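You operate a simulated robot arm through the tools that you are given. There is no shell and no other tool.

The job below is to be done with a simulated robot arm. You get a single attempt, and the scene is never put back.

Task
Measure the brass plug beside the gauge and sort it by width.
Fine: stand it on the bed, close the slide on it, read the display, open the slide fully, put it in the tray with that width. Set down upright: what you pick out.
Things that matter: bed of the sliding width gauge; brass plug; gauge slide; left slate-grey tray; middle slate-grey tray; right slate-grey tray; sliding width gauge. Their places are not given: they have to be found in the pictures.

Only the result counts: the job must be done as asked and must still hold three seconds after the hand-in. Knocking over, shifting, dropping, spilling or breaking anything else fails it.

Robot
A 7-joint arm with a two-finger parallel gripper, fixed in place. Base frame: the origin is at the foot of the arm, x ahead of it, y to its left, z up; the work surface is at about z = 0.9. Units: m, degrees, N and s.
With the tool pointing down near the work surface it reaches from about 0.3 to 0.68 m from the base axis. Its first joint turns from -66.0 to 66.0 degrees. Payload 1.57 kg.
Tool frame: the origin (TCP) lies between the finger pads and is the grasp point; the fingertips stand 0.03 m ahead of it; z points along the fingers, y is the line along which they close. The gripper opens to 0.11 m. The fingers are 0.024 m wide and 0.012 m thick; the gripper's body (0.048 by 0.112 m) begins 0.078 m behind the TCP.
Orientation is that of the tool frame in the base frame, as a unit quaternion [x, y, z, w]. With the fingers straight down and closing along the base's y, the tool's x points along the base's -x, its y along +y and its z along -z.

Tools
- The arm moves only by the tool send_rows. Its argument "moves" is a list of rows, each an object of numbers (a shift or turn left out is 0, a gripper value left out holds the last): "dx", "dy", "dz": the shift along the tool's x, y, z in m; "ax", "ay", "az": the turn, a rotation vector about the tool's x, y, z in degrees; "fingers": the closure in counts, from 0 (fully open) to 255 (shut). In form: [{"dx": .., "dy": .., "dz": .., "ax": .., "ay": .., "az": .., "fingers": ..}, ...]. A call has 1 to 20 rows; each row shifts and turns the commanded pose from where the row before left it, along the tool's axes as they then stand. Rows are played at 5 a second. More than 0.05 m and 8.6 degrees between two rows, or a gripper value outside its range, and nothing of the call is played. A pose out of reach is approached as far as the arm can. The call stops where the force on the tool passes 50 N (or 10 N more than at its start, if that is more) or the arm is blocked; 0.2 s more then pass. Each finger travels about 0.108 m/s and halts on what it meets, pressing with about 42 N; the grip force reading is that of the motor and also rises with nothing between the fingers. The clock runs only during rows and for 0.2 s after the last one: add rows that do not move to give the fingers time. The reply holds the time, the measured pose of the TCP, the force on the tool along the base axes, the opening and the grip force, in the units named above and with some noise, with the torque about the TCP (base axes, N m) and any sound that the robot's microphone picked up.
- Cameras (640 x 400 px; columns grow to the right, rows downward): "scene" is fixed at [0.1519, -0.3835, 1.4046]; the picture's right is [0.94, -0.33, 0.00], its down [-0.19, -0.53, -0.83] and it looks along [0.28, 0.78, -0.56] (base axes); focal length 338 px, centre (320, 200). "wrist" rides on the gripper at [0.07, 0.016, -0.141] in the tool frame; the picture's right is [-0.23, 0.97, 0.00], its down [-0.86, -0.20, -0.48] and it looks along [-0.47, -0.11, 0.88] (tool axes); focal length 222 px, centre (320, 200).
- grab_frame(camera): a new picture of that camera. It takes no simulated time.
- measure_at(camera, pixels): for up to 12 pixels [column, row] of the newest picture of that camera ("zoom" is the newest enlarged one), the place [x, y, z] in the base frame of the surface seen there, good to about 0.002 m, but the place of the scene camera against the robot may be out by one fixed shift of up to 0.025 m in any direction. It takes no simulated time.
- enlarge(camera, box): a new picture of the part [left, top, right, bottom] of that camera's present view, enlarged. It takes no simulated time.
- sign_off(): hands the job in; it is judged then, once.

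Unless the task says otherwise, let go and move clear before handing in.

The tools are called after ">>>" as a command line: name --argument value ..., lists and objects as JSON in quotes. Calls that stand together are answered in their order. send_rows: Moves the arm, as the interface text tells. Its arguments: {"type":"object","properties":{"moves":{"type":"array","items":{"type":"object","properties":{"dx":{"type":"number"},"dy":{"type":"number"},"dz":{"type":"number"},"ax":{"type":"number"},"ay":{"type":"number"},"az":{"type":"number"},"fingers":{"type":"number"}}}}},"required":["moves"]} The other tools are called the same way: grab_frame (camera) takes a picture; measure_at (camera, pixels) gives the place of the surface under pixels of a picture; enlarge (camera, box) takes an enlarged picture of a part of a camera's view; sign_off () hands the job in.

At the start:

```text
time_s: 0.0
ee_pos: [0.3288, 0.1752, 1.1531]
tool_rot: [0.0, 1.0, 0.001, 0.001]
wrist_force: [-1.0, -0.7, -0.6]
wrist_torque: [-0.04, 0.0, 0.0]
opening: 0.1099
grasp_force: 0.0
```

scene: 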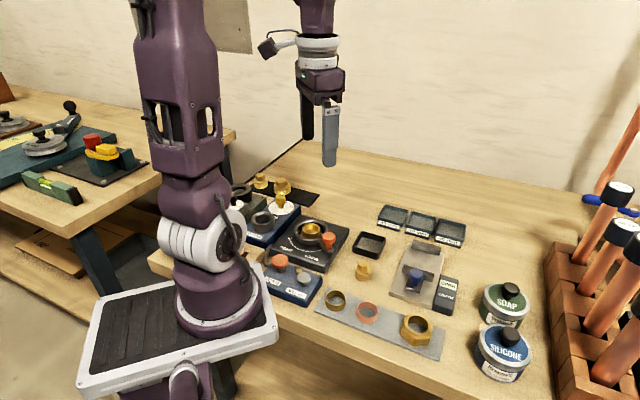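
wrist: 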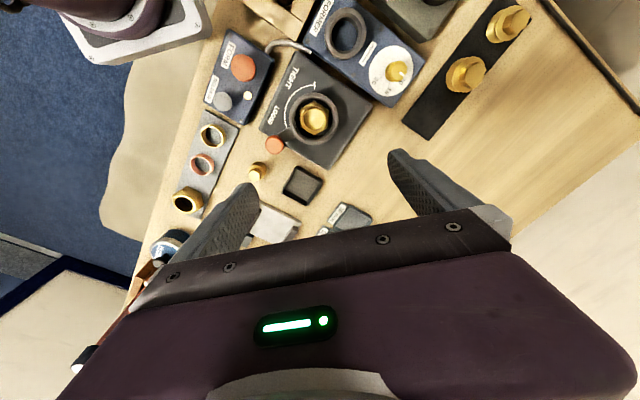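

The scene picture shows the brass plug near (363,270), the gauge near (418,275) with a display at (447,295), and three trays near (393,215), (421,224), (450,233). I'll enlarge these areas for a closer look.

>>> enlarge --camera "scene" --box '[340, 190, 480, 320]'

>>> enlarge --camera "wrist" --box '[220, 130, 400, 250]'

```text
3.08 times, centred on (410, 255) of scene
```

zoom: 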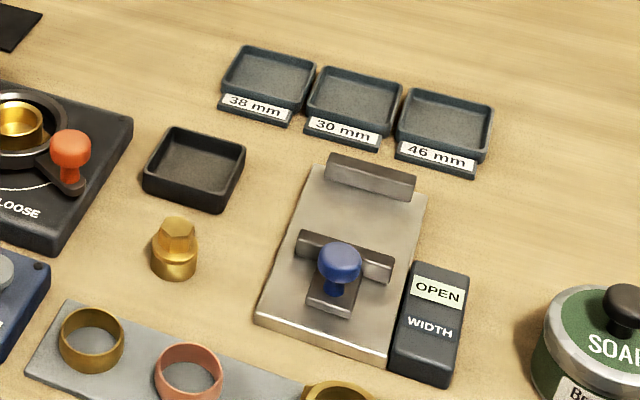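

```text
3.33 times, centred on (310, 190) of wrist
```

zoom: 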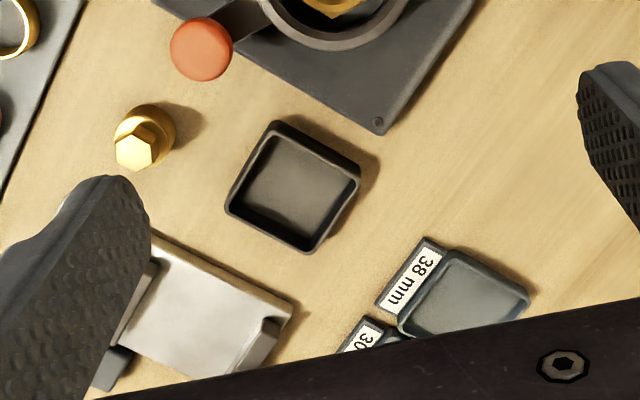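

The enlargement shows trays labelled 38 mm (left), 30 mm (middle) and 46 mm (right), and a gauge with a fixed jaw at the far end and a blue-knobbed slide, reading OPEN. I'll measure key points with the scene and wrist cameras and compare them.

>>> measure_at --camera "zoom" --pixels '[[135, 152], [155, 115], [170, 132], [300, 190], [370, 110], [430, 150], [195, 48], [290, 180], [465, 290], [150, 240], [290, 300], [275, 335]]'

>>> grab_frame --camera "scene"

>>> measure_at --camera "scene" --pixels '[[363, 264], [363, 276], [416, 275], [393, 216], [421, 225], [450, 234], [370, 243], [403, 285], [418, 247], [405, 270], [447, 285], [328, 238]]'

```text
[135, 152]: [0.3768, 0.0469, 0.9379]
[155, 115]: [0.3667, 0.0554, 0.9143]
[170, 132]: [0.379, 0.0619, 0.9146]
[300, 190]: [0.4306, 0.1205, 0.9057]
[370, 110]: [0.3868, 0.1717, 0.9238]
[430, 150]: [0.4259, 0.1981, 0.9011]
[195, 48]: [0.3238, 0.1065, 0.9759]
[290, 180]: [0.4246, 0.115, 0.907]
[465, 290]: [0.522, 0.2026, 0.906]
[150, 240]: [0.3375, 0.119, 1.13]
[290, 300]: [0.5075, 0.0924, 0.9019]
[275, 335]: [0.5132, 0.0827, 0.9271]
```

```text
taken
```

scene: 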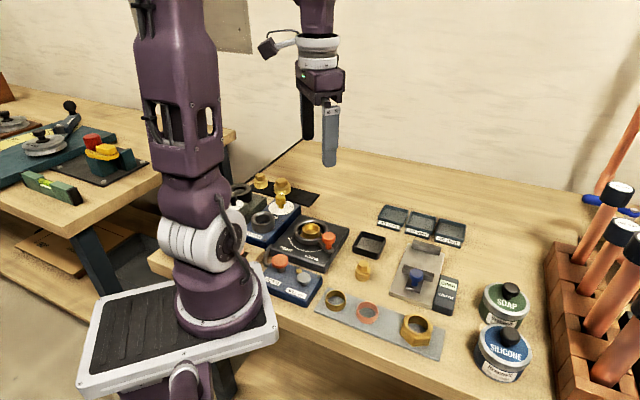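

```text
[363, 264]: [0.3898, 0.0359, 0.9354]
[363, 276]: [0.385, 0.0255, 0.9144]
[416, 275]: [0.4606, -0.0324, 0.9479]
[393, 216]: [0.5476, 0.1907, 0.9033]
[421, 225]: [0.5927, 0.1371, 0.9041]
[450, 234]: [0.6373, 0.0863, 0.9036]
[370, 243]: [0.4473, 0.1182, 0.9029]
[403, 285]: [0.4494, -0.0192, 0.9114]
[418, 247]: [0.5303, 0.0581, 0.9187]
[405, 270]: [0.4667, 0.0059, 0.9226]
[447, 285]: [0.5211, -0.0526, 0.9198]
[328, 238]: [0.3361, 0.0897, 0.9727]
```

Comparing the cameras on the orange knob and the plug top, the scene camera reads about (+0.012, -0.014) off the wrist one. The plug stands near (0.377, 0.045), and next I'll move the hand over the gauge for an accurate wrist view.

>>> send_rows --moves '[{"dx": -0.025, "dy": -0.025, "dz": -0.01}, {"dx": -0.03, "dy": -0.025, "dz": -0.01}, {"dx": -0.03, "dy": -0.025, "dz": -0.01}, {"dx": -0.03, "dy": -0.025, "dz": -0.01}, {"dx": -0.03, "dy": -0.01, "dz": -0.005}, {}, {}]'

>>> grab_frame --camera "wrist"

```text
time_s: 1.6
ee_pos: [0.4745, 0.0651, 1.1979]
tool_rot: [0.0, 1.0, 0.0, 0.0]
wrist_force: [-0.1, -0.3, -0.5]
wrist_torque: [0.05, 0.01, -0.01]
opening: 0.1103
grasp_force: 0.2
```

```text
taken
```

wrist: 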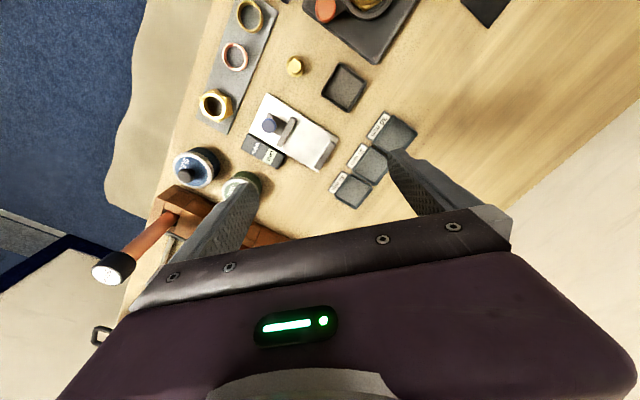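

The wrist picture now shows the plug at (295,66), the gauge at (292,130), and the trays at (393,130), (370,162), (352,190). I'll enlarge to measure them.

>>> enlarge --camera "wrist" --box '[230, 45, 420, 215]'

```text
2.35 times, centred on (325, 130) of wrist
```

zoom: 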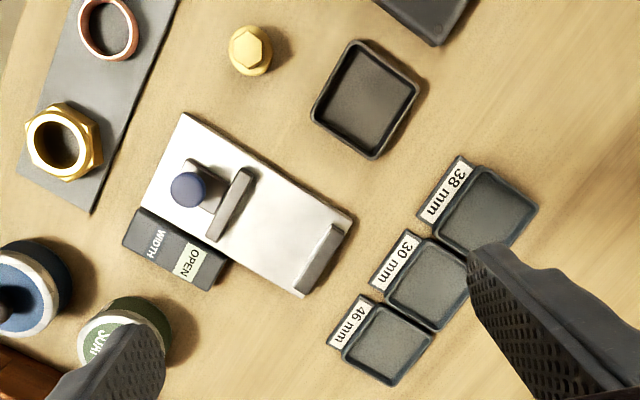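

>>> measure_at --camera "zoom" --pixels '[[253, 49], [187, 187], [242, 178], [212, 236], [336, 230], [303, 287], [183, 116], [145, 205], [340, 212], [280, 220], [194, 262], [230, 255]]'

>>> measure_at --camera "zoom" --pixels '[[485, 212], [427, 285], [387, 345], [478, 168], [537, 207], [435, 232], [465, 268], [377, 300], [428, 338], [392, 383], [345, 350], [365, 98]]'

```text
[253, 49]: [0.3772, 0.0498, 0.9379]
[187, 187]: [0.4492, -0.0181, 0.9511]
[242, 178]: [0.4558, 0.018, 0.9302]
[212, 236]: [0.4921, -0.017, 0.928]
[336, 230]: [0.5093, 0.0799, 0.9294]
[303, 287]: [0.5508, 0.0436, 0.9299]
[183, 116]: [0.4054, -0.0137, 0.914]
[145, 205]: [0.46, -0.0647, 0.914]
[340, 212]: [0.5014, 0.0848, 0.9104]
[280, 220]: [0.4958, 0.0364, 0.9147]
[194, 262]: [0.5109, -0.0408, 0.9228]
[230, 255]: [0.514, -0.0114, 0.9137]
```

```text
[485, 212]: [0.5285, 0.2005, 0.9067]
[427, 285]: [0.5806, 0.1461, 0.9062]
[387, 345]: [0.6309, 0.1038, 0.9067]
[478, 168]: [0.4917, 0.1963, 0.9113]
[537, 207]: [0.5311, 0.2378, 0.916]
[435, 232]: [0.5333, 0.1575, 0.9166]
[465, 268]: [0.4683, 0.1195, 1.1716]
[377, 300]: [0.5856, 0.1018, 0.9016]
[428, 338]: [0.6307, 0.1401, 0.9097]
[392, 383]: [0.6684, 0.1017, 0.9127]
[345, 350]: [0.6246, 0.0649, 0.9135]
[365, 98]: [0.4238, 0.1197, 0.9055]
```

The wrist readings give the plug top at (0.377, 0.049, 0.938), the bed top at z≈0.914, and the slide jaw running from (0.456,0.018) to (0.492,-0.017). The fixed jaw runs from (0.509,0.080) to (0.551,0.044), so the gauge axis is about 47° from base x. Next I'll go above the plug for a close look.

>>> send_rows --moves '[{"dx": 0.02, "dy": -0.004, "dz": 0.02}, {"dx": 0.025, "dy": -0.004, "dz": 0.028}, {"dx": 0.025, "dy": -0.004, "dz": 0.03}, {"dx": 0.0275, "dy": -0.005, "dz": 0.03}, {"dz": 0.02}, {"dz": 0.01}, {}]'

>>> grab_frame --camera "wrist"

>>> enlarge --camera "wrist" --box '[240, 80, 400, 200]'

```text
time_s: 3.2
ee_pos: [0.3764, 0.0492, 1.0595]
tool_rot: [0.001, 1.0, -0.001, 0.0]
wrist_force: [0.2, 0.8, -0.2]
wrist_torque: [0.02, 0.01, -0.01]
opening: 0.1099
grasp_force: 0.0
```

```text
taken
```

wrist: 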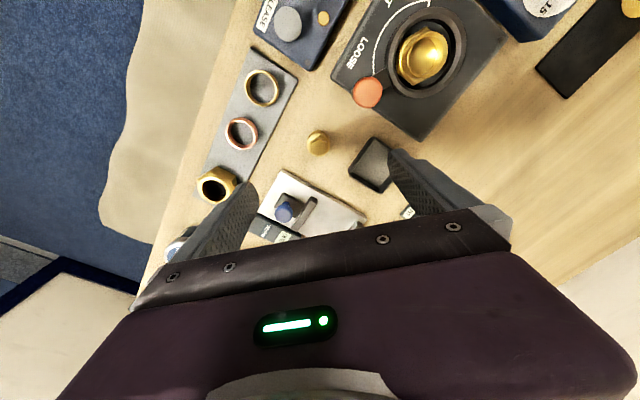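

```text
3.33 times, centred on (320, 140) of wrist
```

zoom: 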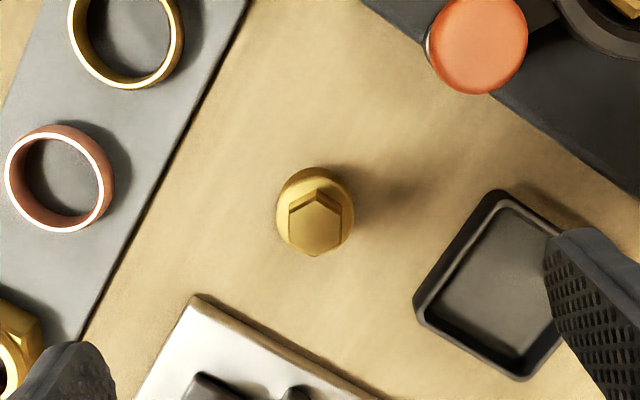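

The plug is a round base about 30 mm across with a hex head on top, and the hex's vertical edges in the zoom (288 and 342) show flats facing picture-right. One pair of flats is therefore close to the gauge's cross direction of about 137°. I'll measure the plug, the nearby knob and the table.

>>> measure_at --camera "zoom" --pixels '[[315, 228], [294, 240], [337, 240], [315, 210], [315, 173], [283, 210], [348, 225], [480, 45], [200, 250], [620, 180], [194, 300], [470, 90]]'

>>> enlarge --camera "scene" --box '[340, 250, 390, 290]'

```text
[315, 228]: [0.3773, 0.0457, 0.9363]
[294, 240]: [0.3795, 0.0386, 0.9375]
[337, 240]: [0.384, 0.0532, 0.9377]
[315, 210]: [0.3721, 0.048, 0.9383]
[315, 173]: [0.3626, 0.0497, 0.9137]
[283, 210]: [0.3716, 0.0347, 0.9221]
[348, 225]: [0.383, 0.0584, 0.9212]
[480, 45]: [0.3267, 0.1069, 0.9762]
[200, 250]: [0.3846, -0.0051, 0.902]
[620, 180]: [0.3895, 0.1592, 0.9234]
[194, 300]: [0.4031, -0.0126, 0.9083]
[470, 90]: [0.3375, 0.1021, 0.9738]
```

```text
10.00 times, centred on (365, 270) of scene
```

zoom: 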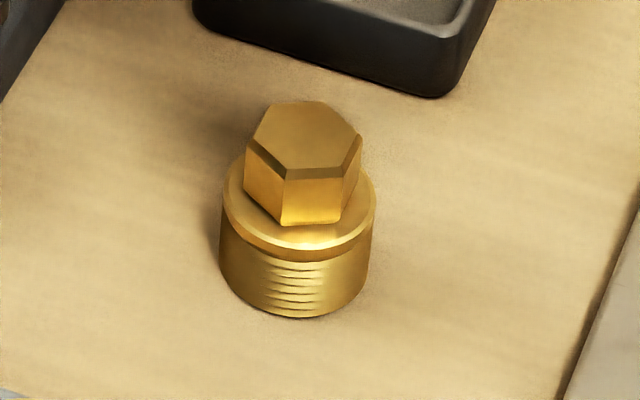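

The table is at z≈0.901, the plug's shoulder at about 0.9215 and its top at 0.938, with its centre at about (0.378, 0.046). I'll turn the tool 46.7° so it closes across the gauge and onto the hex flats, part-close the fingers, and lower to a checking height.

>>> send_rows --moves '[{"az": -7.783, "fingers": 110}, {"az": -7.783}, {"az": -7.783}, {"az": -7.783}, {"az": -7.783}, {"az": -7.785}, {"dz": 0.02}, {"dz": 0.02}, {}, {}]'

>>> grab_frame --camera "wrist"

>>> enlarge --camera "wrist" --box '[240, 80, 400, 200]'

```text
time_s: 5.4
ee_pos: [0.3771, 0.048, 1.0211]
tool_rot: [-0.397, 0.918, 0.0, 0.0]
wrist_force: [-0.6, -0.3, -1.6]
wrist_torque: [0.02, 0.02, 0.01]
opening: 0.0625
grasp_force: 0.0
```

```text
taken
```

wrist: 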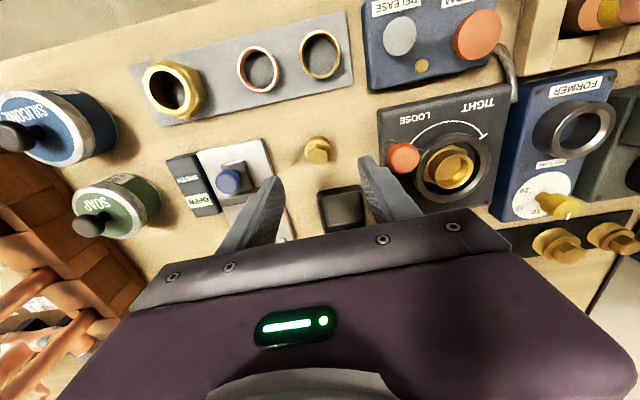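

```text
3.33 times, centred on (320, 140) of wrist
```

zoom: 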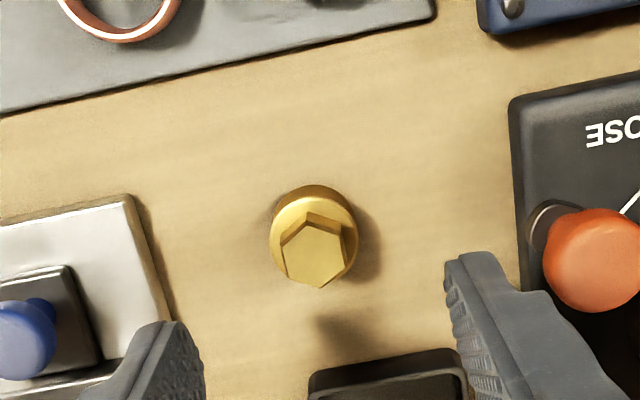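

The plug is between the fingers at zoom (315,252), which puts it about (+0.0016, -0.0016) from the TCP in tool axes. I'll correct that and lower in steps to just above the shoulder.

>>> send_rows --moves '[{"dx": 0.0015, "dy": -0.0015, "dz": 0.015}, {"dz": 0.02}, {"dz": 0.015}, {"dz": 0.01}, {"dz": 0.005}, {}]'

>>> grab_frame --camera "wrist"

>>> enlarge --camera "wrist" --box '[240, 100, 400, 220]'

>>> enlarge --camera "scene" --box '[320, 220, 420, 300]'

```text
time_s: 6.8
ee_pos: [0.3781, 0.0479, 0.9557]
tool_rot: [-0.396, 0.918, -0.001, -0.001]
wrist_force: [0.2, -0.7, 0.7]
wrist_torque: [-0.03, 0.01, -0.02]
opening: 0.0627
grasp_force: 0.1
```

```text
taken
```

wrist: 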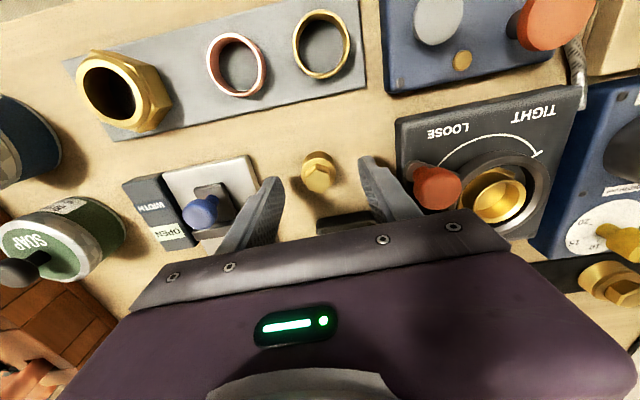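

```text
3.33 times, centred on (320, 160) of wrist
```

zoom: 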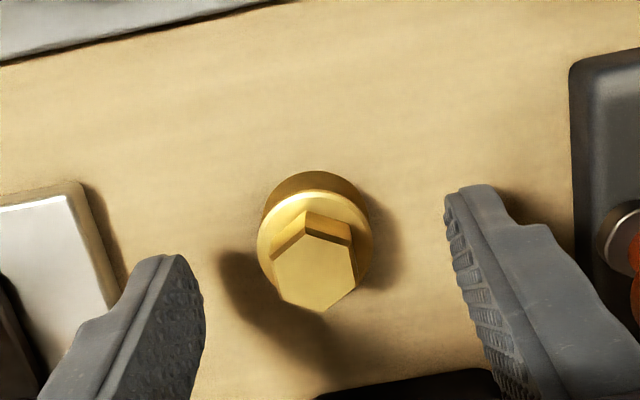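

```text
5.00 times, centred on (370, 260) of scene
```

zoom: 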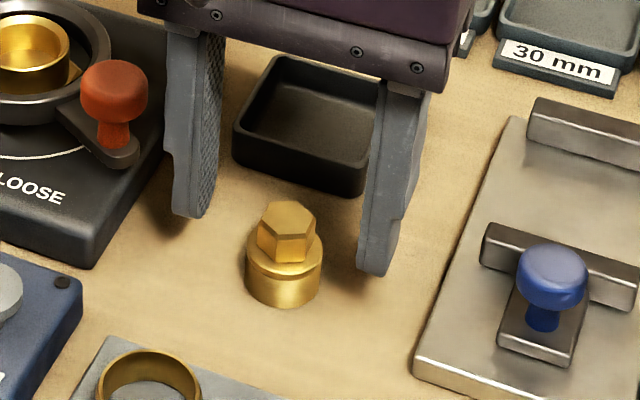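

The plug sits between the pads with its hex slightly toward tool +x (zoom (315,270)), and the fingertips are about 4 mm above the shoulder. I'll nudge, go down 2 mm and close.

>>> send_rows --moves '[{"dx": 0.002, "dy": -0.001, "dz": 0.002}, {}, {"fingers": 170}, {"fingers": 255}, {}, {}, {}]'

>>> enlarge --camera "wrist" --box '[240, 100, 400, 220]'

>>> enlarge --camera "scene" --box '[320, 220, 420, 300]'

```text
time_s: 8.4
ee_pos: [0.3755, 0.0447, 0.9538]
tool_rot: [-0.396, 0.918, 0.0, 0.0]
wrist_force: [0.1, 0.9, 1.8]
wrist_torque: [0.03, 0.0, -0.01]
opening: 0.02
grasp_force: 33.2
```

```text
3.33 times, centred on (320, 160) of wrist
```

zoom: 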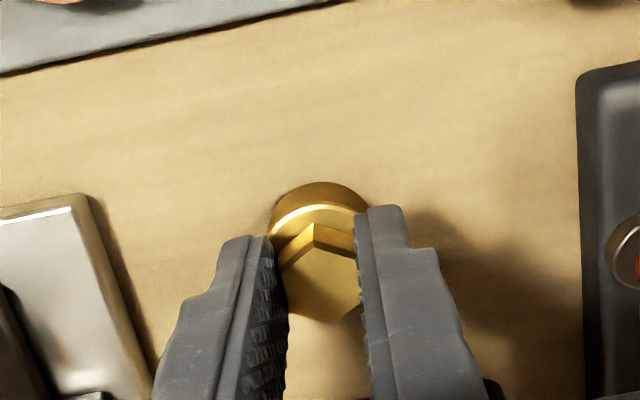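

```text
5.00 times, centred on (370, 260) of scene
```

zoom: 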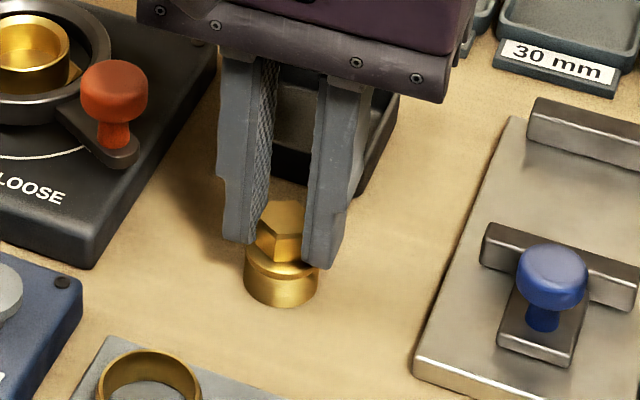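

The fingers closed to 0.020 m on the hex flats with 33 N, and both views show the plug held upright. I'll lift it 8 cm and check the hold.

>>> send_rows --moves '[{"dz": -0.005}, {"dz": -0.015}, {"dz": -0.02}, {"dz": -0.02}, {"dz": -0.02}, {}]'

>>> enlarge --camera "scene" --box '[320, 180, 420, 300]'

```text
time_s: 9.8
ee_pos: [0.3765, 0.0434, 1.034]
tool_rot: [-0.397, 0.918, 0.0, -0.001]
wrist_force: [0.1, -0.1, -0.5]
wrist_torque: [0.01, -0.01, 0.05]
opening: 0.0195
grasp_force: 32.7
```

```text
3.33 times, centred on (370, 240) of scene
```

zoom: 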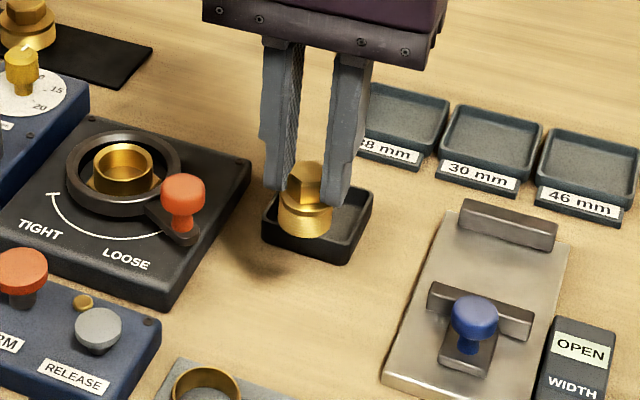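

The plug is held upright and off the table. I'll carry it over the gauge at this height.

>>> send_rows --moves '[{"dx": -0.015, "dy": -0.015, "dz": -0.01}, {"dx": -0.025, "dy": -0.028}, {"dx": -0.025, "dy": -0.03}, {"dx": -0.02, "dy": -0.02}, {"dx": -0.005, "dy": -0.008}, {}, {}]'

>>> grab_frame --camera "wrist"

>>> enlarge --camera "wrist" --box '[220, 80, 420, 230]'

>>> enlarge --camera "scene" --box '[360, 180, 480, 310]'

```text
time_s: 11.4
ee_pos: [0.5132, 0.0387, 1.0441]
tool_rot: [-0.397, 0.918, 0.0, 0.0]
wrist_force: [-0.2, 0.5, 0.0]
wrist_torque: [0.02, 0.03, 0.02]
opening: 0.0194
grasp_force: 34.0
```

```text
taken
```

wrist: 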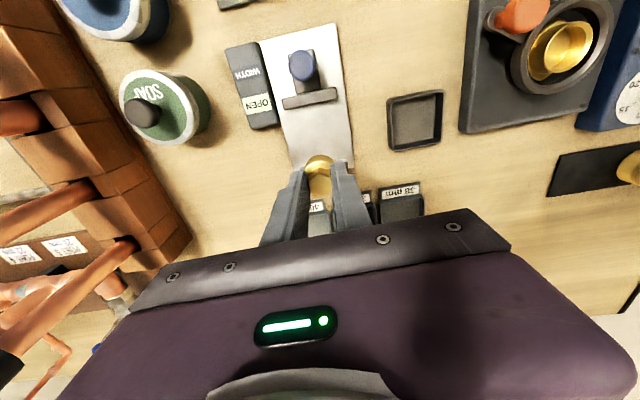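

```text
2.67 times, centred on (320, 155) of wrist
```

zoom: 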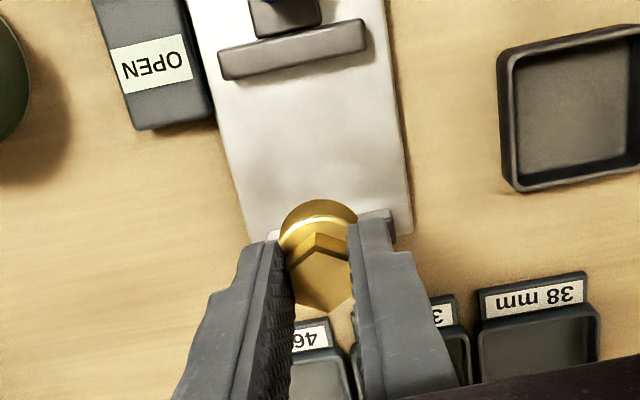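

```text
3.08 times, centred on (420, 245) of scene
```

zoom: 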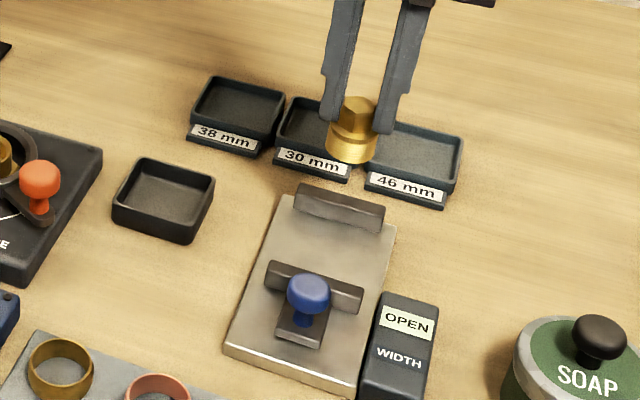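

The plug hangs over the far end of the gauge. To place it accurately I'll measure the fixed jaw, slide jaw and bed in both views.

>>> measure_at --camera "zoom" --pixels '[[304, 190], [382, 209], [299, 203], [379, 221], [296, 214], [377, 232], [272, 266], [361, 289], [308, 284], [285, 205], [392, 235], [320, 245]]'

>>> measure_at --camera "wrist" --pixels '[[303, 68], [285, 102], [335, 91], [287, 108], [337, 97], [310, 140], [345, 140], [350, 163], [347, 161], [302, 167], [258, 108], [418, 120]]'

```text
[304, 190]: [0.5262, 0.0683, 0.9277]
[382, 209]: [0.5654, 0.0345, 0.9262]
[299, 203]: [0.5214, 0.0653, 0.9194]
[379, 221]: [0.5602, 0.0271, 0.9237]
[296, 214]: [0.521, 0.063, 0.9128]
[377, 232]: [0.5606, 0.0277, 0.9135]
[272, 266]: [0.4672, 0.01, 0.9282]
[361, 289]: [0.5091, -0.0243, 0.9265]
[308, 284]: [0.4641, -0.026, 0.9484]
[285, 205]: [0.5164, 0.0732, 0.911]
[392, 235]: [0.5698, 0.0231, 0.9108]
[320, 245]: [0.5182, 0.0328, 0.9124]
```

```text
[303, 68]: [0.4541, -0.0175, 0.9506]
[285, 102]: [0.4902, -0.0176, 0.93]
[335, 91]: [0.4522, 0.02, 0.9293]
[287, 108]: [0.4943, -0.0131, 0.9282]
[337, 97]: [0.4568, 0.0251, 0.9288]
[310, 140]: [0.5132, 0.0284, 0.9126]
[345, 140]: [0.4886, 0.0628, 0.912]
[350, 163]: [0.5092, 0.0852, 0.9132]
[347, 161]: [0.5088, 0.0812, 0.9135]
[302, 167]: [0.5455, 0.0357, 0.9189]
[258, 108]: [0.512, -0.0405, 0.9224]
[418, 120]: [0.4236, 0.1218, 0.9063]
```

The fixed jaw's inner face lies about 0.403 along the gauge axis, the slide face about 0.331, and the centreline cross value is 0.343. I'll shift 2 mm back and 3 mm sideways, lower to just above the jaws, and look again.

>>> send_rows --moves '[{"dx": 0.002, "dy": 0.003, "dz": 0.01}, {"dz": 0.02}, {"dz": 0.02}, {"dz": 0.008}, {}, {}]'

>>> grab_frame --camera "wrist"

>>> enlarge --camera "wrist" --box '[220, 80, 420, 230]'

>>> enlarge --camera "scene" --box '[370, 210, 470, 310]'

```text
time_s: 12.8
ee_pos: [0.5058, 0.0419, 0.9839]
tool_rot: [-0.396, 0.918, 0.0, -0.001]
wrist_force: [-0.1, 1.1, -0.4]
wrist_torque: [-0.01, -0.03, 0.02]
opening: 0.0196
grasp_force: 33.5
```

```text
taken
```

wrist: 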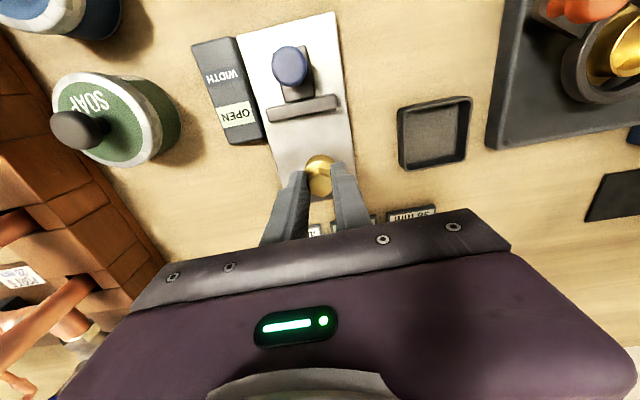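

```text
2.67 times, centred on (320, 155) of wrist
```

zoom: 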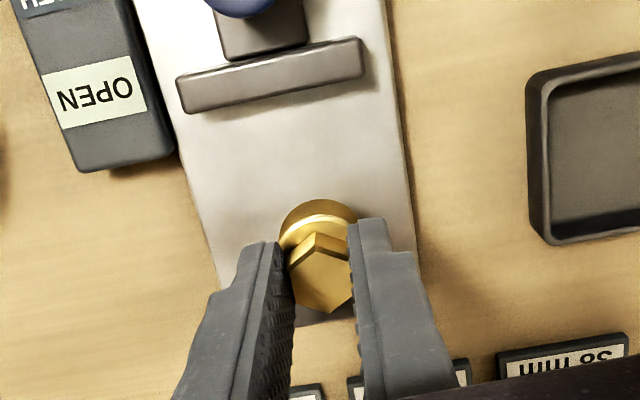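

```text
4.00 times, centred on (420, 260) of scene
```

zoom: 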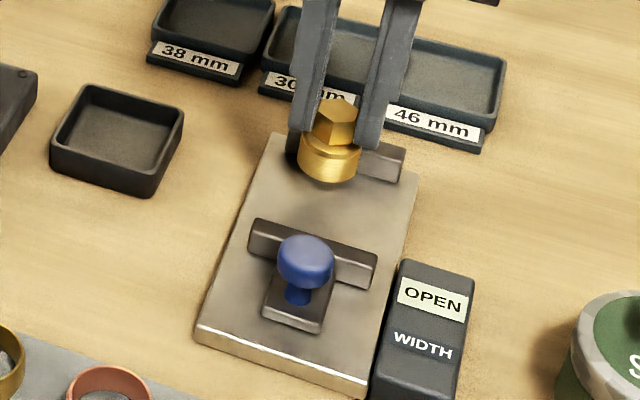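

The plug hangs over the bed just in front of the fixed jaw, slightly off-centre to the left (plug at scene zoom (328,160)). I'll nudge 2 mm and lower slowly until it touches.

>>> send_rows --moves '[{"dy": -0.002, "dz": 0.006}, {"dz": 0.005}, {"dz": 0.002}, {"dz": 0.001}, {"dz": 0.001}, {}]'

>>> enlarge --camera "scene" --box '[380, 215, 460, 275]'

```text
time_s: 14.2
ee_pos: [0.5101, 0.039, 0.9697]
tool_rot: [-0.397, 0.918, 0.0, -0.001]
wrist_force: [0.7, -0.1, -1.6]
wrist_torque: [-0.01, 0.0, -0.01]
opening: 0.0198
grasp_force: 33.9
```

```text
6.67 times, centred on (420, 245) of scene
```

zoom: 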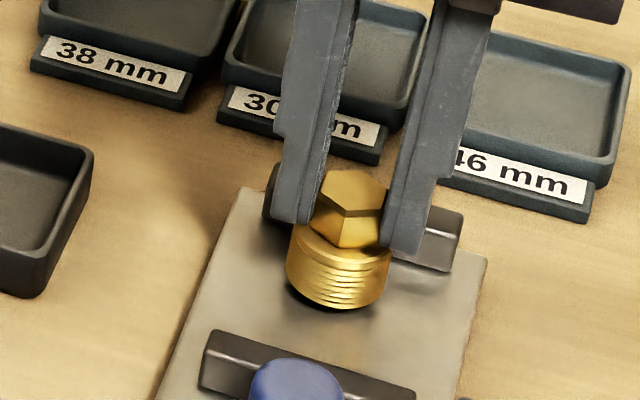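

There is still a thin shadow gap under the plug at about (335,305), and no contact force yet. I'll continue in 1 mm steps.

>>> send_rows --moves '[{"dz": 0.001}, {"dz": 0.001}, {"dz": 0.0005}, {}]'

>>> enlarge --camera "scene" --box '[380, 215, 460, 275]'

```text
time_s: 15.2
ee_pos: [0.5087, 0.0387, 0.9676]
tool_rot: [-0.396, 0.918, 0.0, 0.0]
wrist_force: [0.0, -0.1, -0.6]
wrist_torque: [-0.01, 0.0, -0.02]
opening: 0.0196
grasp_force: 33.3
```

```text
6.67 times, centred on (420, 245) of scene
```

zoom: 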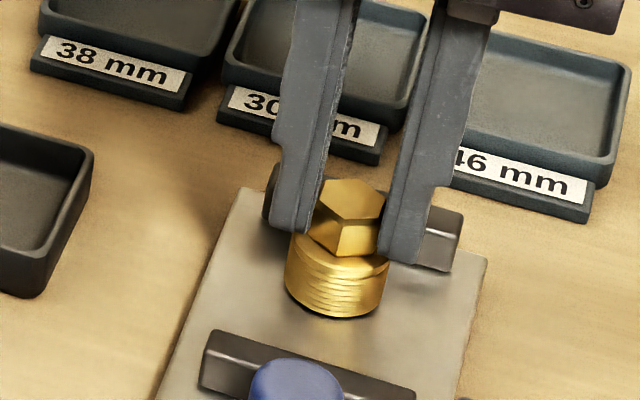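

The gap is almost gone and there is still no contact force, so I'll keep stepping down slowly.

>>> send_rows --moves '[{"dz": 0.0007}, {"dz": 0.0007}, {}]'

```text
time_s: 16.0
ee_pos: [0.5093, 0.0393, 0.9668]
tool_rot: [-0.396, 0.918, -0.001, 0.001]
wrist_force: [0.3, -0.8, 2.2]
wrist_torque: [-0.03, -0.03, 0.01]
opening: 0.0198
grasp_force: 33.5
```

>>> send_rows --moves '[{"dz": 0.0006}, {}]'

>>> enlarge --camera "scene" --box '[380, 215, 460, 275]'

```text
time_s: 16.6
ee_pos: [0.5095, 0.0397, 0.9656]
tool_rot: [-0.397, 0.918, 0.0, 0.001]
wrist_force: [0.7, -1.5, 7.5]
wrist_torque: [-0.11, -0.04, 0.01]
opening: 0.0198
grasp_force: 33.4
```

```text
6.67 times, centred on (420, 245) of scene
```

zoom: 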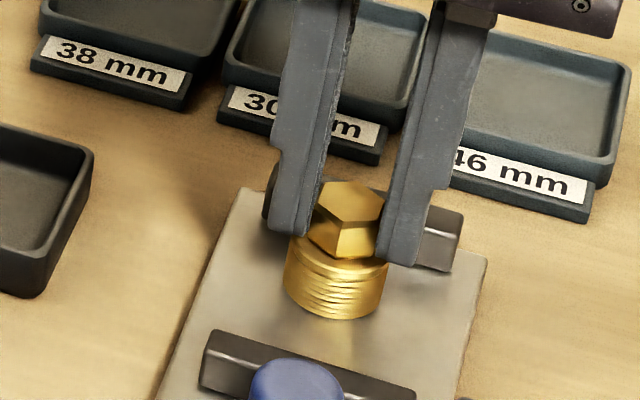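

There is contact now: 7.5 N upward, with the plug resting on the bed. I'll open the fingers gradually and lift straight up.

>>> send_rows --moves '[{"fingers": 195}, {"fingers": 180}, {"fingers": 150}, {"fingers": 120}, {}, {}]'

>>> enlarge --camera "scene" --box '[380, 215, 460, 275]'

```text
time_s: 18.0
ee_pos: [0.5095, 0.0398, 0.9658]
tool_rot: [-0.397, 0.918, 0.001, 0.0]
wrist_force: [0.3, -0.9, 0.2]
wrist_torque: [-0.02, 0.01, 0.01]
opening: 0.0579
grasp_force: 0.0
```

```text
6.67 times, centred on (420, 245) of scene
```

zoom: 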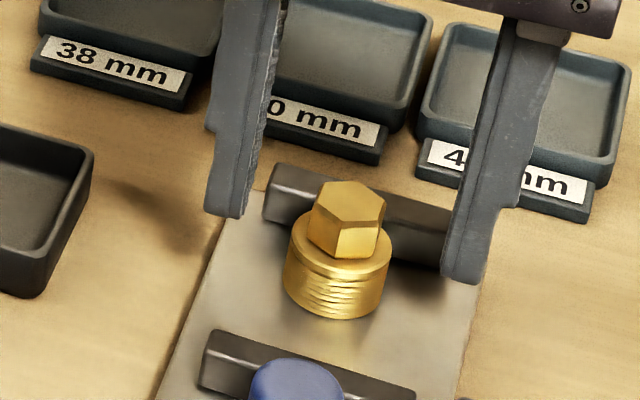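

The plug stands upright on the bed and the fingers are clear of it. I'll rise 8 cm, then move back along the gauge axis to above the blue knob.

>>> send_rows --moves '[{"dz": -0.01}, {"dz": -0.02}, {"dz": -0.025}, {"dz": -0.025}, {"dx": 0.02}, {"dx": 0.03, "dy": 0.002}, {"dx": 0.03, "dy": 0.002}, {}, {}]'

>>> grab_frame --camera "wrist"

>>> enlarge --camera "wrist" --box '[220, 80, 420, 230]'

>>> measure_at --camera "zoom" --pixels '[[320, 200], [310, 220], [320, 230], [330, 260], [300, 240], [345, 240]]'

```text
time_s: 20.0
ee_pos: [0.452, -0.0158, 1.047]
tool_rot: [-0.396, 0.918, 0.0, 0.0]
wrist_force: [0.4, 1.1, 0.4]
wrist_torque: [0.02, -0.02, -0.01]
opening: 0.0583
grasp_force: 0.1
```

```text
taken
```

wrist: 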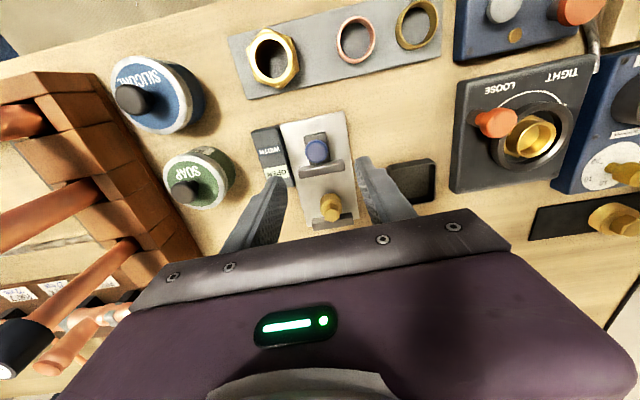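

```text
2.67 times, centred on (320, 155) of wrist
```

zoom: 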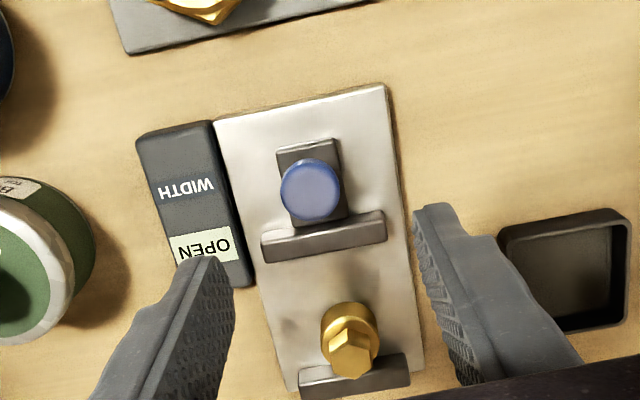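

```text
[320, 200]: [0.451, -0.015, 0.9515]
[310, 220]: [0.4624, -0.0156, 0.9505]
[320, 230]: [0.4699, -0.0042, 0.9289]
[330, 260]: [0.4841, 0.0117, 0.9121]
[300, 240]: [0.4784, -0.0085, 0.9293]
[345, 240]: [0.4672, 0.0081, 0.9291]
```

The wrist zoom shows the knob at (309,189), about (+0.003, -0.004) from the TCP in tool axes, and the plug standing close to the fixed jaw at (350,345). I'll centre over the knob, lower so the pads straddle it, and check before closing.

>>> send_rows --moves '[{"dx": 0.003, "dy": -0.004, "dz": 0.015}, {"dz": 0.025}, {"dz": 0.02}, {"dz": 0.015}, {"dz": 0.007}, {}]'

>>> enlarge --camera "wrist" --box '[220, 100, 420, 250]'

>>> enlarge --camera "scene" --box '[380, 225, 480, 305]'

```text
time_s: 21.4
ee_pos: [0.4532, -0.0201, 0.9645]
tool_rot: [-0.397, 0.918, 0.0, 0.0]
wrist_force: [0.4, -0.3, -0.3]
wrist_torque: [-0.01, -0.01, 0.0]
opening: 0.058
grasp_force: 0.1
```

```text
2.67 times, centred on (320, 175) of wrist
```

zoom: 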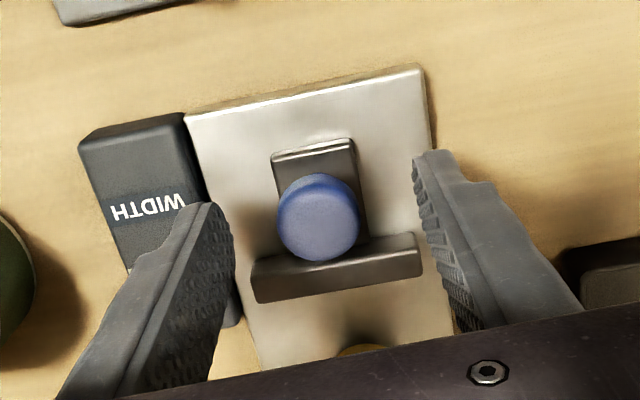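

```text
5.00 times, centred on (430, 265) of scene
```

zoom: 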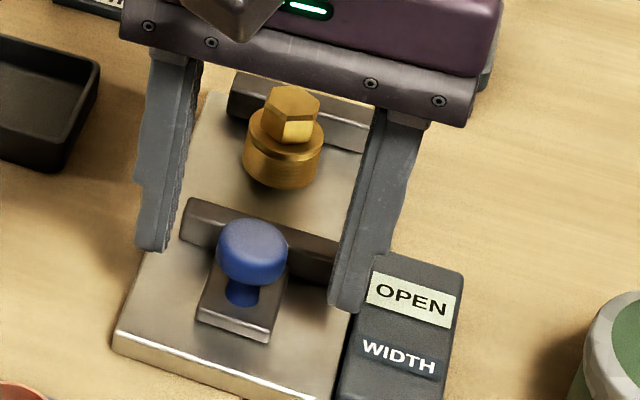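

The pads straddle the knob, which sits at wrist zoom (319,216), and the display is readable in the scene view at (412,305). I'll nudge 2 mm toward tool +x and close on the knob.

>>> send_rows --moves '[{"dx": 0.002}, {"fingers": 170}, {"fingers": 220}, {"fingers": 255}, {}, {}]'

>>> enlarge --camera "wrist" --box '[220, 100, 420, 250]'

>>> enlarge --camera "scene" --box '[380, 225, 480, 305]'

```text
time_s: 22.8
ee_pos: [0.4517, -0.0224, 0.964]
tool_rot: [-0.396, 0.918, 0.0, 0.001]
wrist_force: [5.5, -5.3, -4.0]
wrist_torque: [-0.17, -0.07, 0.01]
opening: 0.024
grasp_force: 35.4
```

```text
2.67 times, centred on (320, 175) of wrist
```

zoom: 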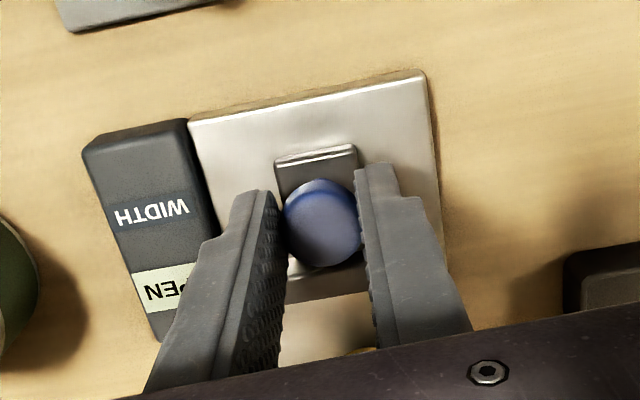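

```text
5.00 times, centred on (430, 265) of scene
```

zoom: 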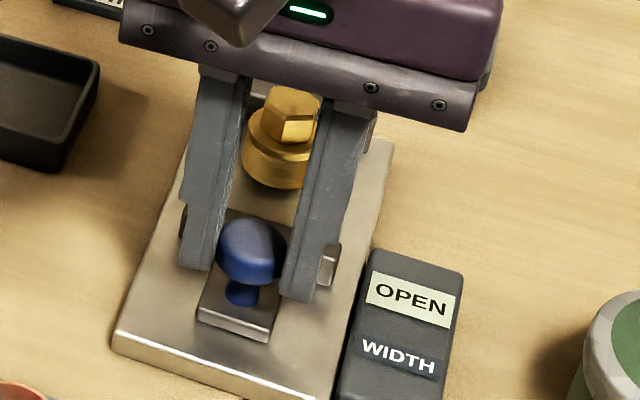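

The knob is gripped at 0.024 m with a slight sideways load of about 7 N, which I'll relax with a small shift. Then I'll slide about 28 mm toward the fixed jaw and check.

>>> send_rows --moves '[{"dy": -0.0008}, {"dx": -0.003}, {"dx": -0.005}, {"dx": -0.006}, {"dx": -0.006}, {"dx": -0.005}, {"dx": -0.003}, {}]'

>>> enlarge --camera "scene" --box '[380, 225, 480, 305]'

>>> enlarge --camera "wrist" --box '[220, 100, 420, 250]'

```text
time_s: 24.6
ee_pos: [0.4712, -0.0018, 0.9636]
tool_rot: [-0.397, 0.918, -0.001, 0.001]
wrist_force: [6.1, -6.3, 15.7]
wrist_torque: [-0.07, -0.21, -0.04]
opening: 0.024
grasp_force: 36.0
```

```text
5.00 times, centred on (430, 265) of scene
```

zoom: 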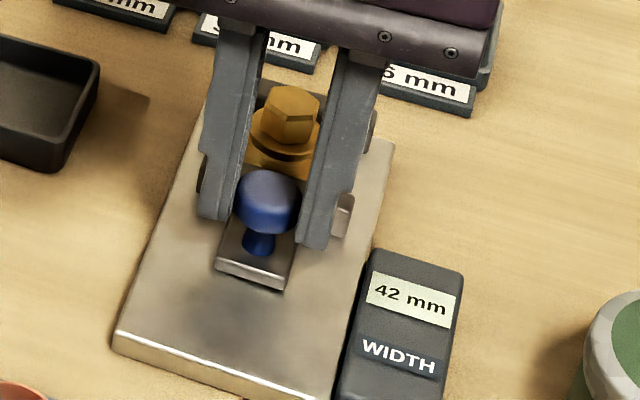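

```text
2.67 times, centred on (320, 175) of wrist
```

zoom: 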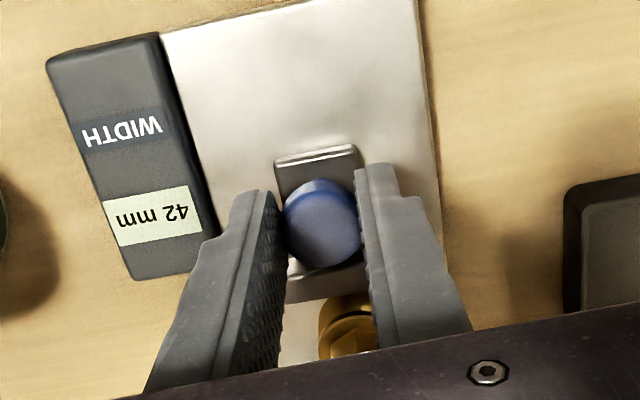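

The display reads 42 mm at zoom (410,298) and the slide is following smoothly. Next I'll relieve the small vertical and side loads and keep closing in small steps.

>>> send_rows --moves '[{"dy": -0.0006, "dz": -0.0008}, {"dx": -0.002}, {"dx": -0.002}, {"dx": -0.002}, {"dx": -0.001}, {}]'

>>> enlarge --camera "scene" --box '[380, 225, 480, 305]'

```text
time_s: 26.0
ee_pos: [0.4759, 0.002, 0.9634]
tool_rot: [-0.396, 0.918, 0.0, -0.002]
wrist_force: [-1.4, 0.9, -10.3]
wrist_torque: [-0.28, 0.32, -0.01]
opening: 0.0243
grasp_force: 35.6
```

```text
5.00 times, centred on (430, 265) of scene
```

zoom: 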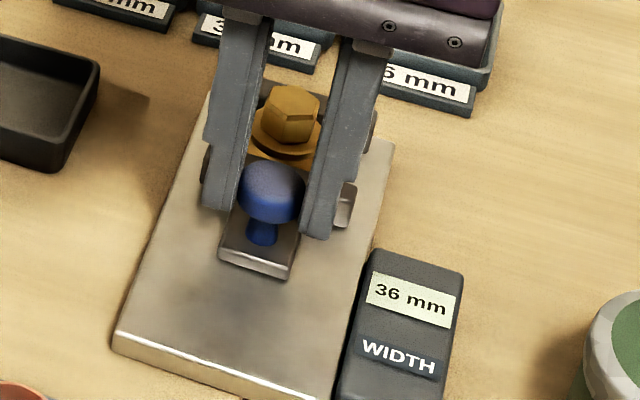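

It now reads 36 mm and is still moving freely. I'll continue in smaller steps while watching the force.

>>> send_rows --moves '[{"dz": 0.0003}, {"dx": -0.0015}, {"dx": -0.0015}, {"dx": -0.001}, {}]'

>>> enlarge --camera "scene" --box '[380, 225, 480, 305]'

```text
time_s: 27.2
ee_pos: [0.4793, 0.0045, 0.9642]
tool_rot: [-0.396, 0.918, 0.001, 0.0]
wrist_force: [-6.4, 7.1, -13.9]
wrist_torque: [0.33, 0.0, 0.06]
opening: 0.024
grasp_force: 35.6
```

```text
5.00 times, centred on (430, 265) of scene
```

zoom: 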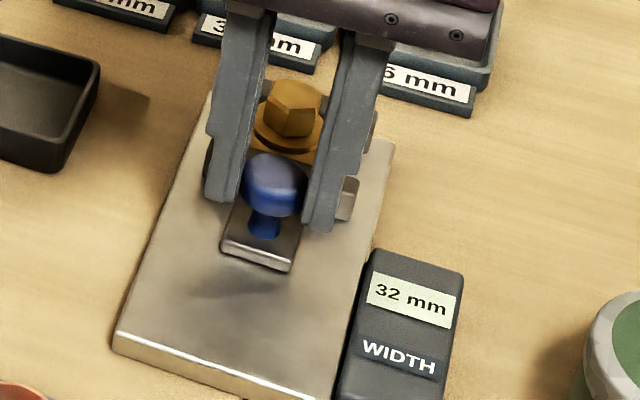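

It reads 32 mm and the plug is now being eased toward the fixed jaw. I'll relieve the loads and continue in sub-millimetre steps.

>>> send_rows --moves '[{"dy": 0.0007, "dz": 0.0004}, {"dx": -0.0008}, {"dx": -0.0007}, {"dx": -0.0005}, {}]'

>>> enlarge --camera "scene" --box '[380, 225, 480, 305]'

```text
time_s: 28.4
ee_pos: [0.4796, 0.0063, 0.9641]
tool_rot: [-0.395, 0.918, 0.0, 0.0]
wrist_force: [-4.0, -4.5, -7.1]
wrist_torque: [0.1, -0.06, 0.04]
opening: 0.0241
grasp_force: 36.0
```

```text
5.00 times, centred on (430, 265) of scene
```

zoom: 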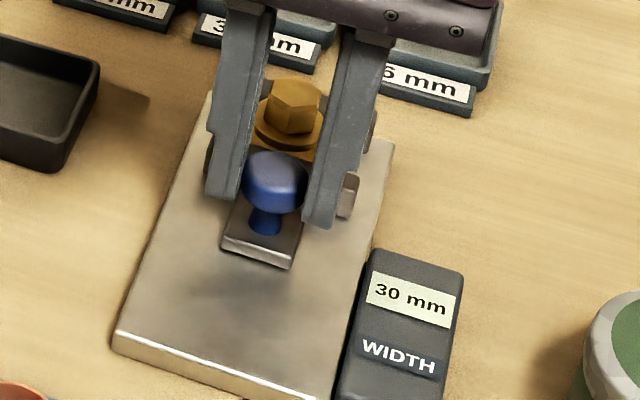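

It reads 30 mm with about 6 N pushing back along the axis, which suggests the plug is pinned. I'll press a little more to confirm the reading holds.

>>> send_rows --moves '[{"dx": -0.0006}, {"dx": -0.0006}, {}, {}]'

>>> enlarge --camera "scene" --box '[380, 225, 480, 305]'

>>> enlarge --camera "wrist" --box '[180, 100, 420, 250]'

```text
time_s: 29.4
ee_pos: [0.4804, 0.007, 0.9643]
tool_rot: [-0.396, 0.918, 0.0, -0.001]
wrist_force: [-8.6, -16.1, -2.7]
wrist_torque: [-0.78, 0.66, -0.02]
opening: 0.0238
grasp_force: 35.6
```

```text
5.00 times, centred on (430, 265) of scene
```

zoom: 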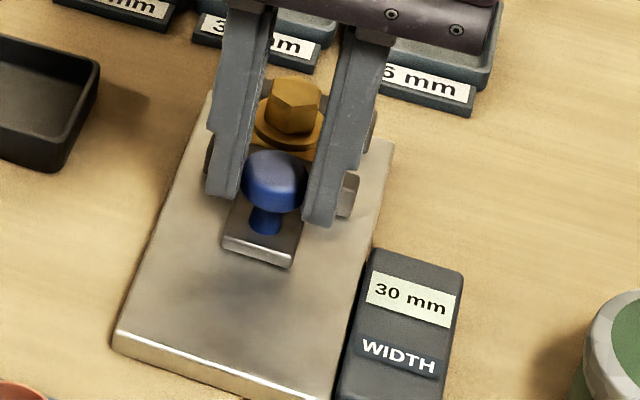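

```text
2.67 times, centred on (300, 175) of wrist
```

zoom: 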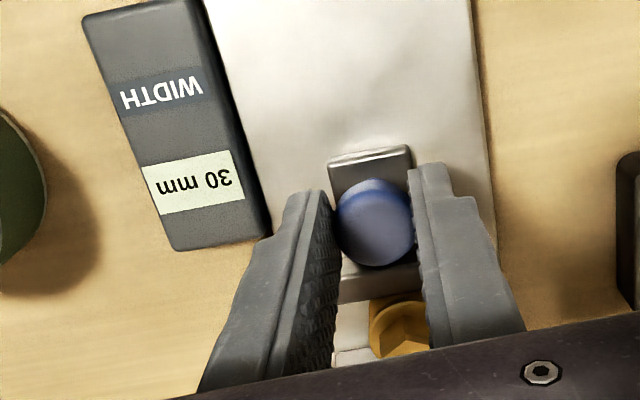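

It holds at 30 mm with about 18 N resistance, so the plug is 30 mm wide and belongs in the middle tray, labelled 30 mm. Now I'll draw the slide back.

>>> send_rows --moves '[{"dx": 0.001}, {"dx": 0.003}, {"dx": 0.005}, {"dx": 0.006}, {"dx": 0.006}, {"dx": 0.006}, {"dx": 0.006}, {"dx": 0.004}, {"dx": 0.002}, {}]'

>>> enlarge --camera "scene" --box '[380, 225, 480, 305]'

```text
time_s: 31.6
ee_pos: [0.454, -0.0206, 0.964]
tool_rot: [-0.396, 0.918, 0.001, 0.0]
wrist_force: [-5.7, 6.4, 23.7]
wrist_torque: [0.4, 0.03, 0.07]
opening: 0.0241
grasp_force: 35.6
```

```text
5.00 times, centred on (430, 265) of scene
```

zoom: 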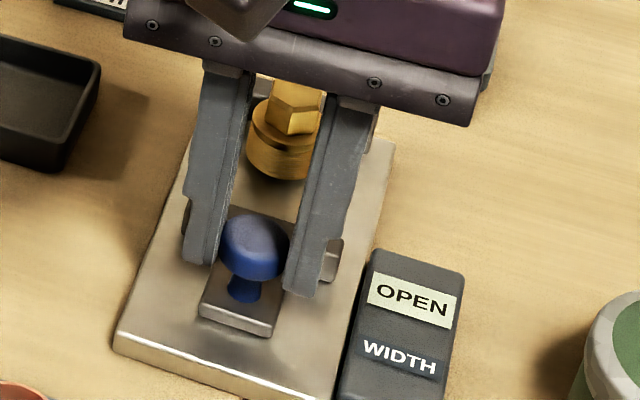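

The display shows OPEN again, with the knob at (253,248) compared with (252,250) at the start. I'll relieve the vertical load and back up in small steps to reach the stop.

>>> send_rows --moves '[{"dy": 0.0005, "dz": -0.0007}, {"dx": 0.001}, {"dx": 0.001}, {}]'

>>> enlarge --camera "scene" --box '[380, 225, 480, 305]'

```text
time_s: 32.6
ee_pos: [0.4518, -0.0225, 0.9642]
tool_rot: [-0.396, 0.918, 0.0, -0.001]
wrist_force: [-5.1, 5.8, -6.2]
wrist_torque: [0.46, -0.18, 0.02]
opening: 0.0239
grasp_force: 36.1
```

```text
5.00 times, centred on (430, 265) of scene
```

zoom: 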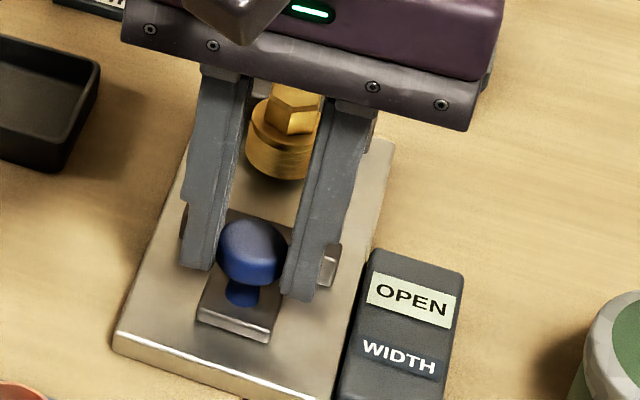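

There is still no axial resistance at about the starting position, so I'll go on gently to find the stop.

>>> send_rows --moves '[{"dx": 0.001}, {"dx": 0.001}, {}]'

>>> enlarge --camera "scene" --box '[380, 225, 480, 305]'

```text
time_s: 33.4
ee_pos: [0.4513, -0.0213, 0.9653]
tool_rot: [-0.397, 0.918, 0.0, 0.001]
wrist_force: [3.7, 16.3, -17.9]
wrist_torque: [0.42, -0.16, 0.02]
opening: 0.024
grasp_force: 35.8
```

```text
5.00 times, centred on (430, 265) of scene
```

zoom: 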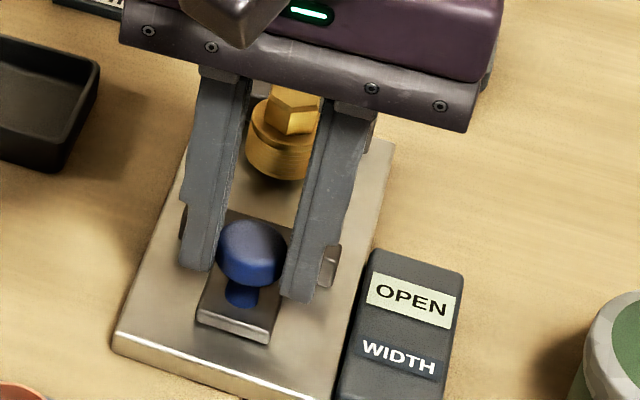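

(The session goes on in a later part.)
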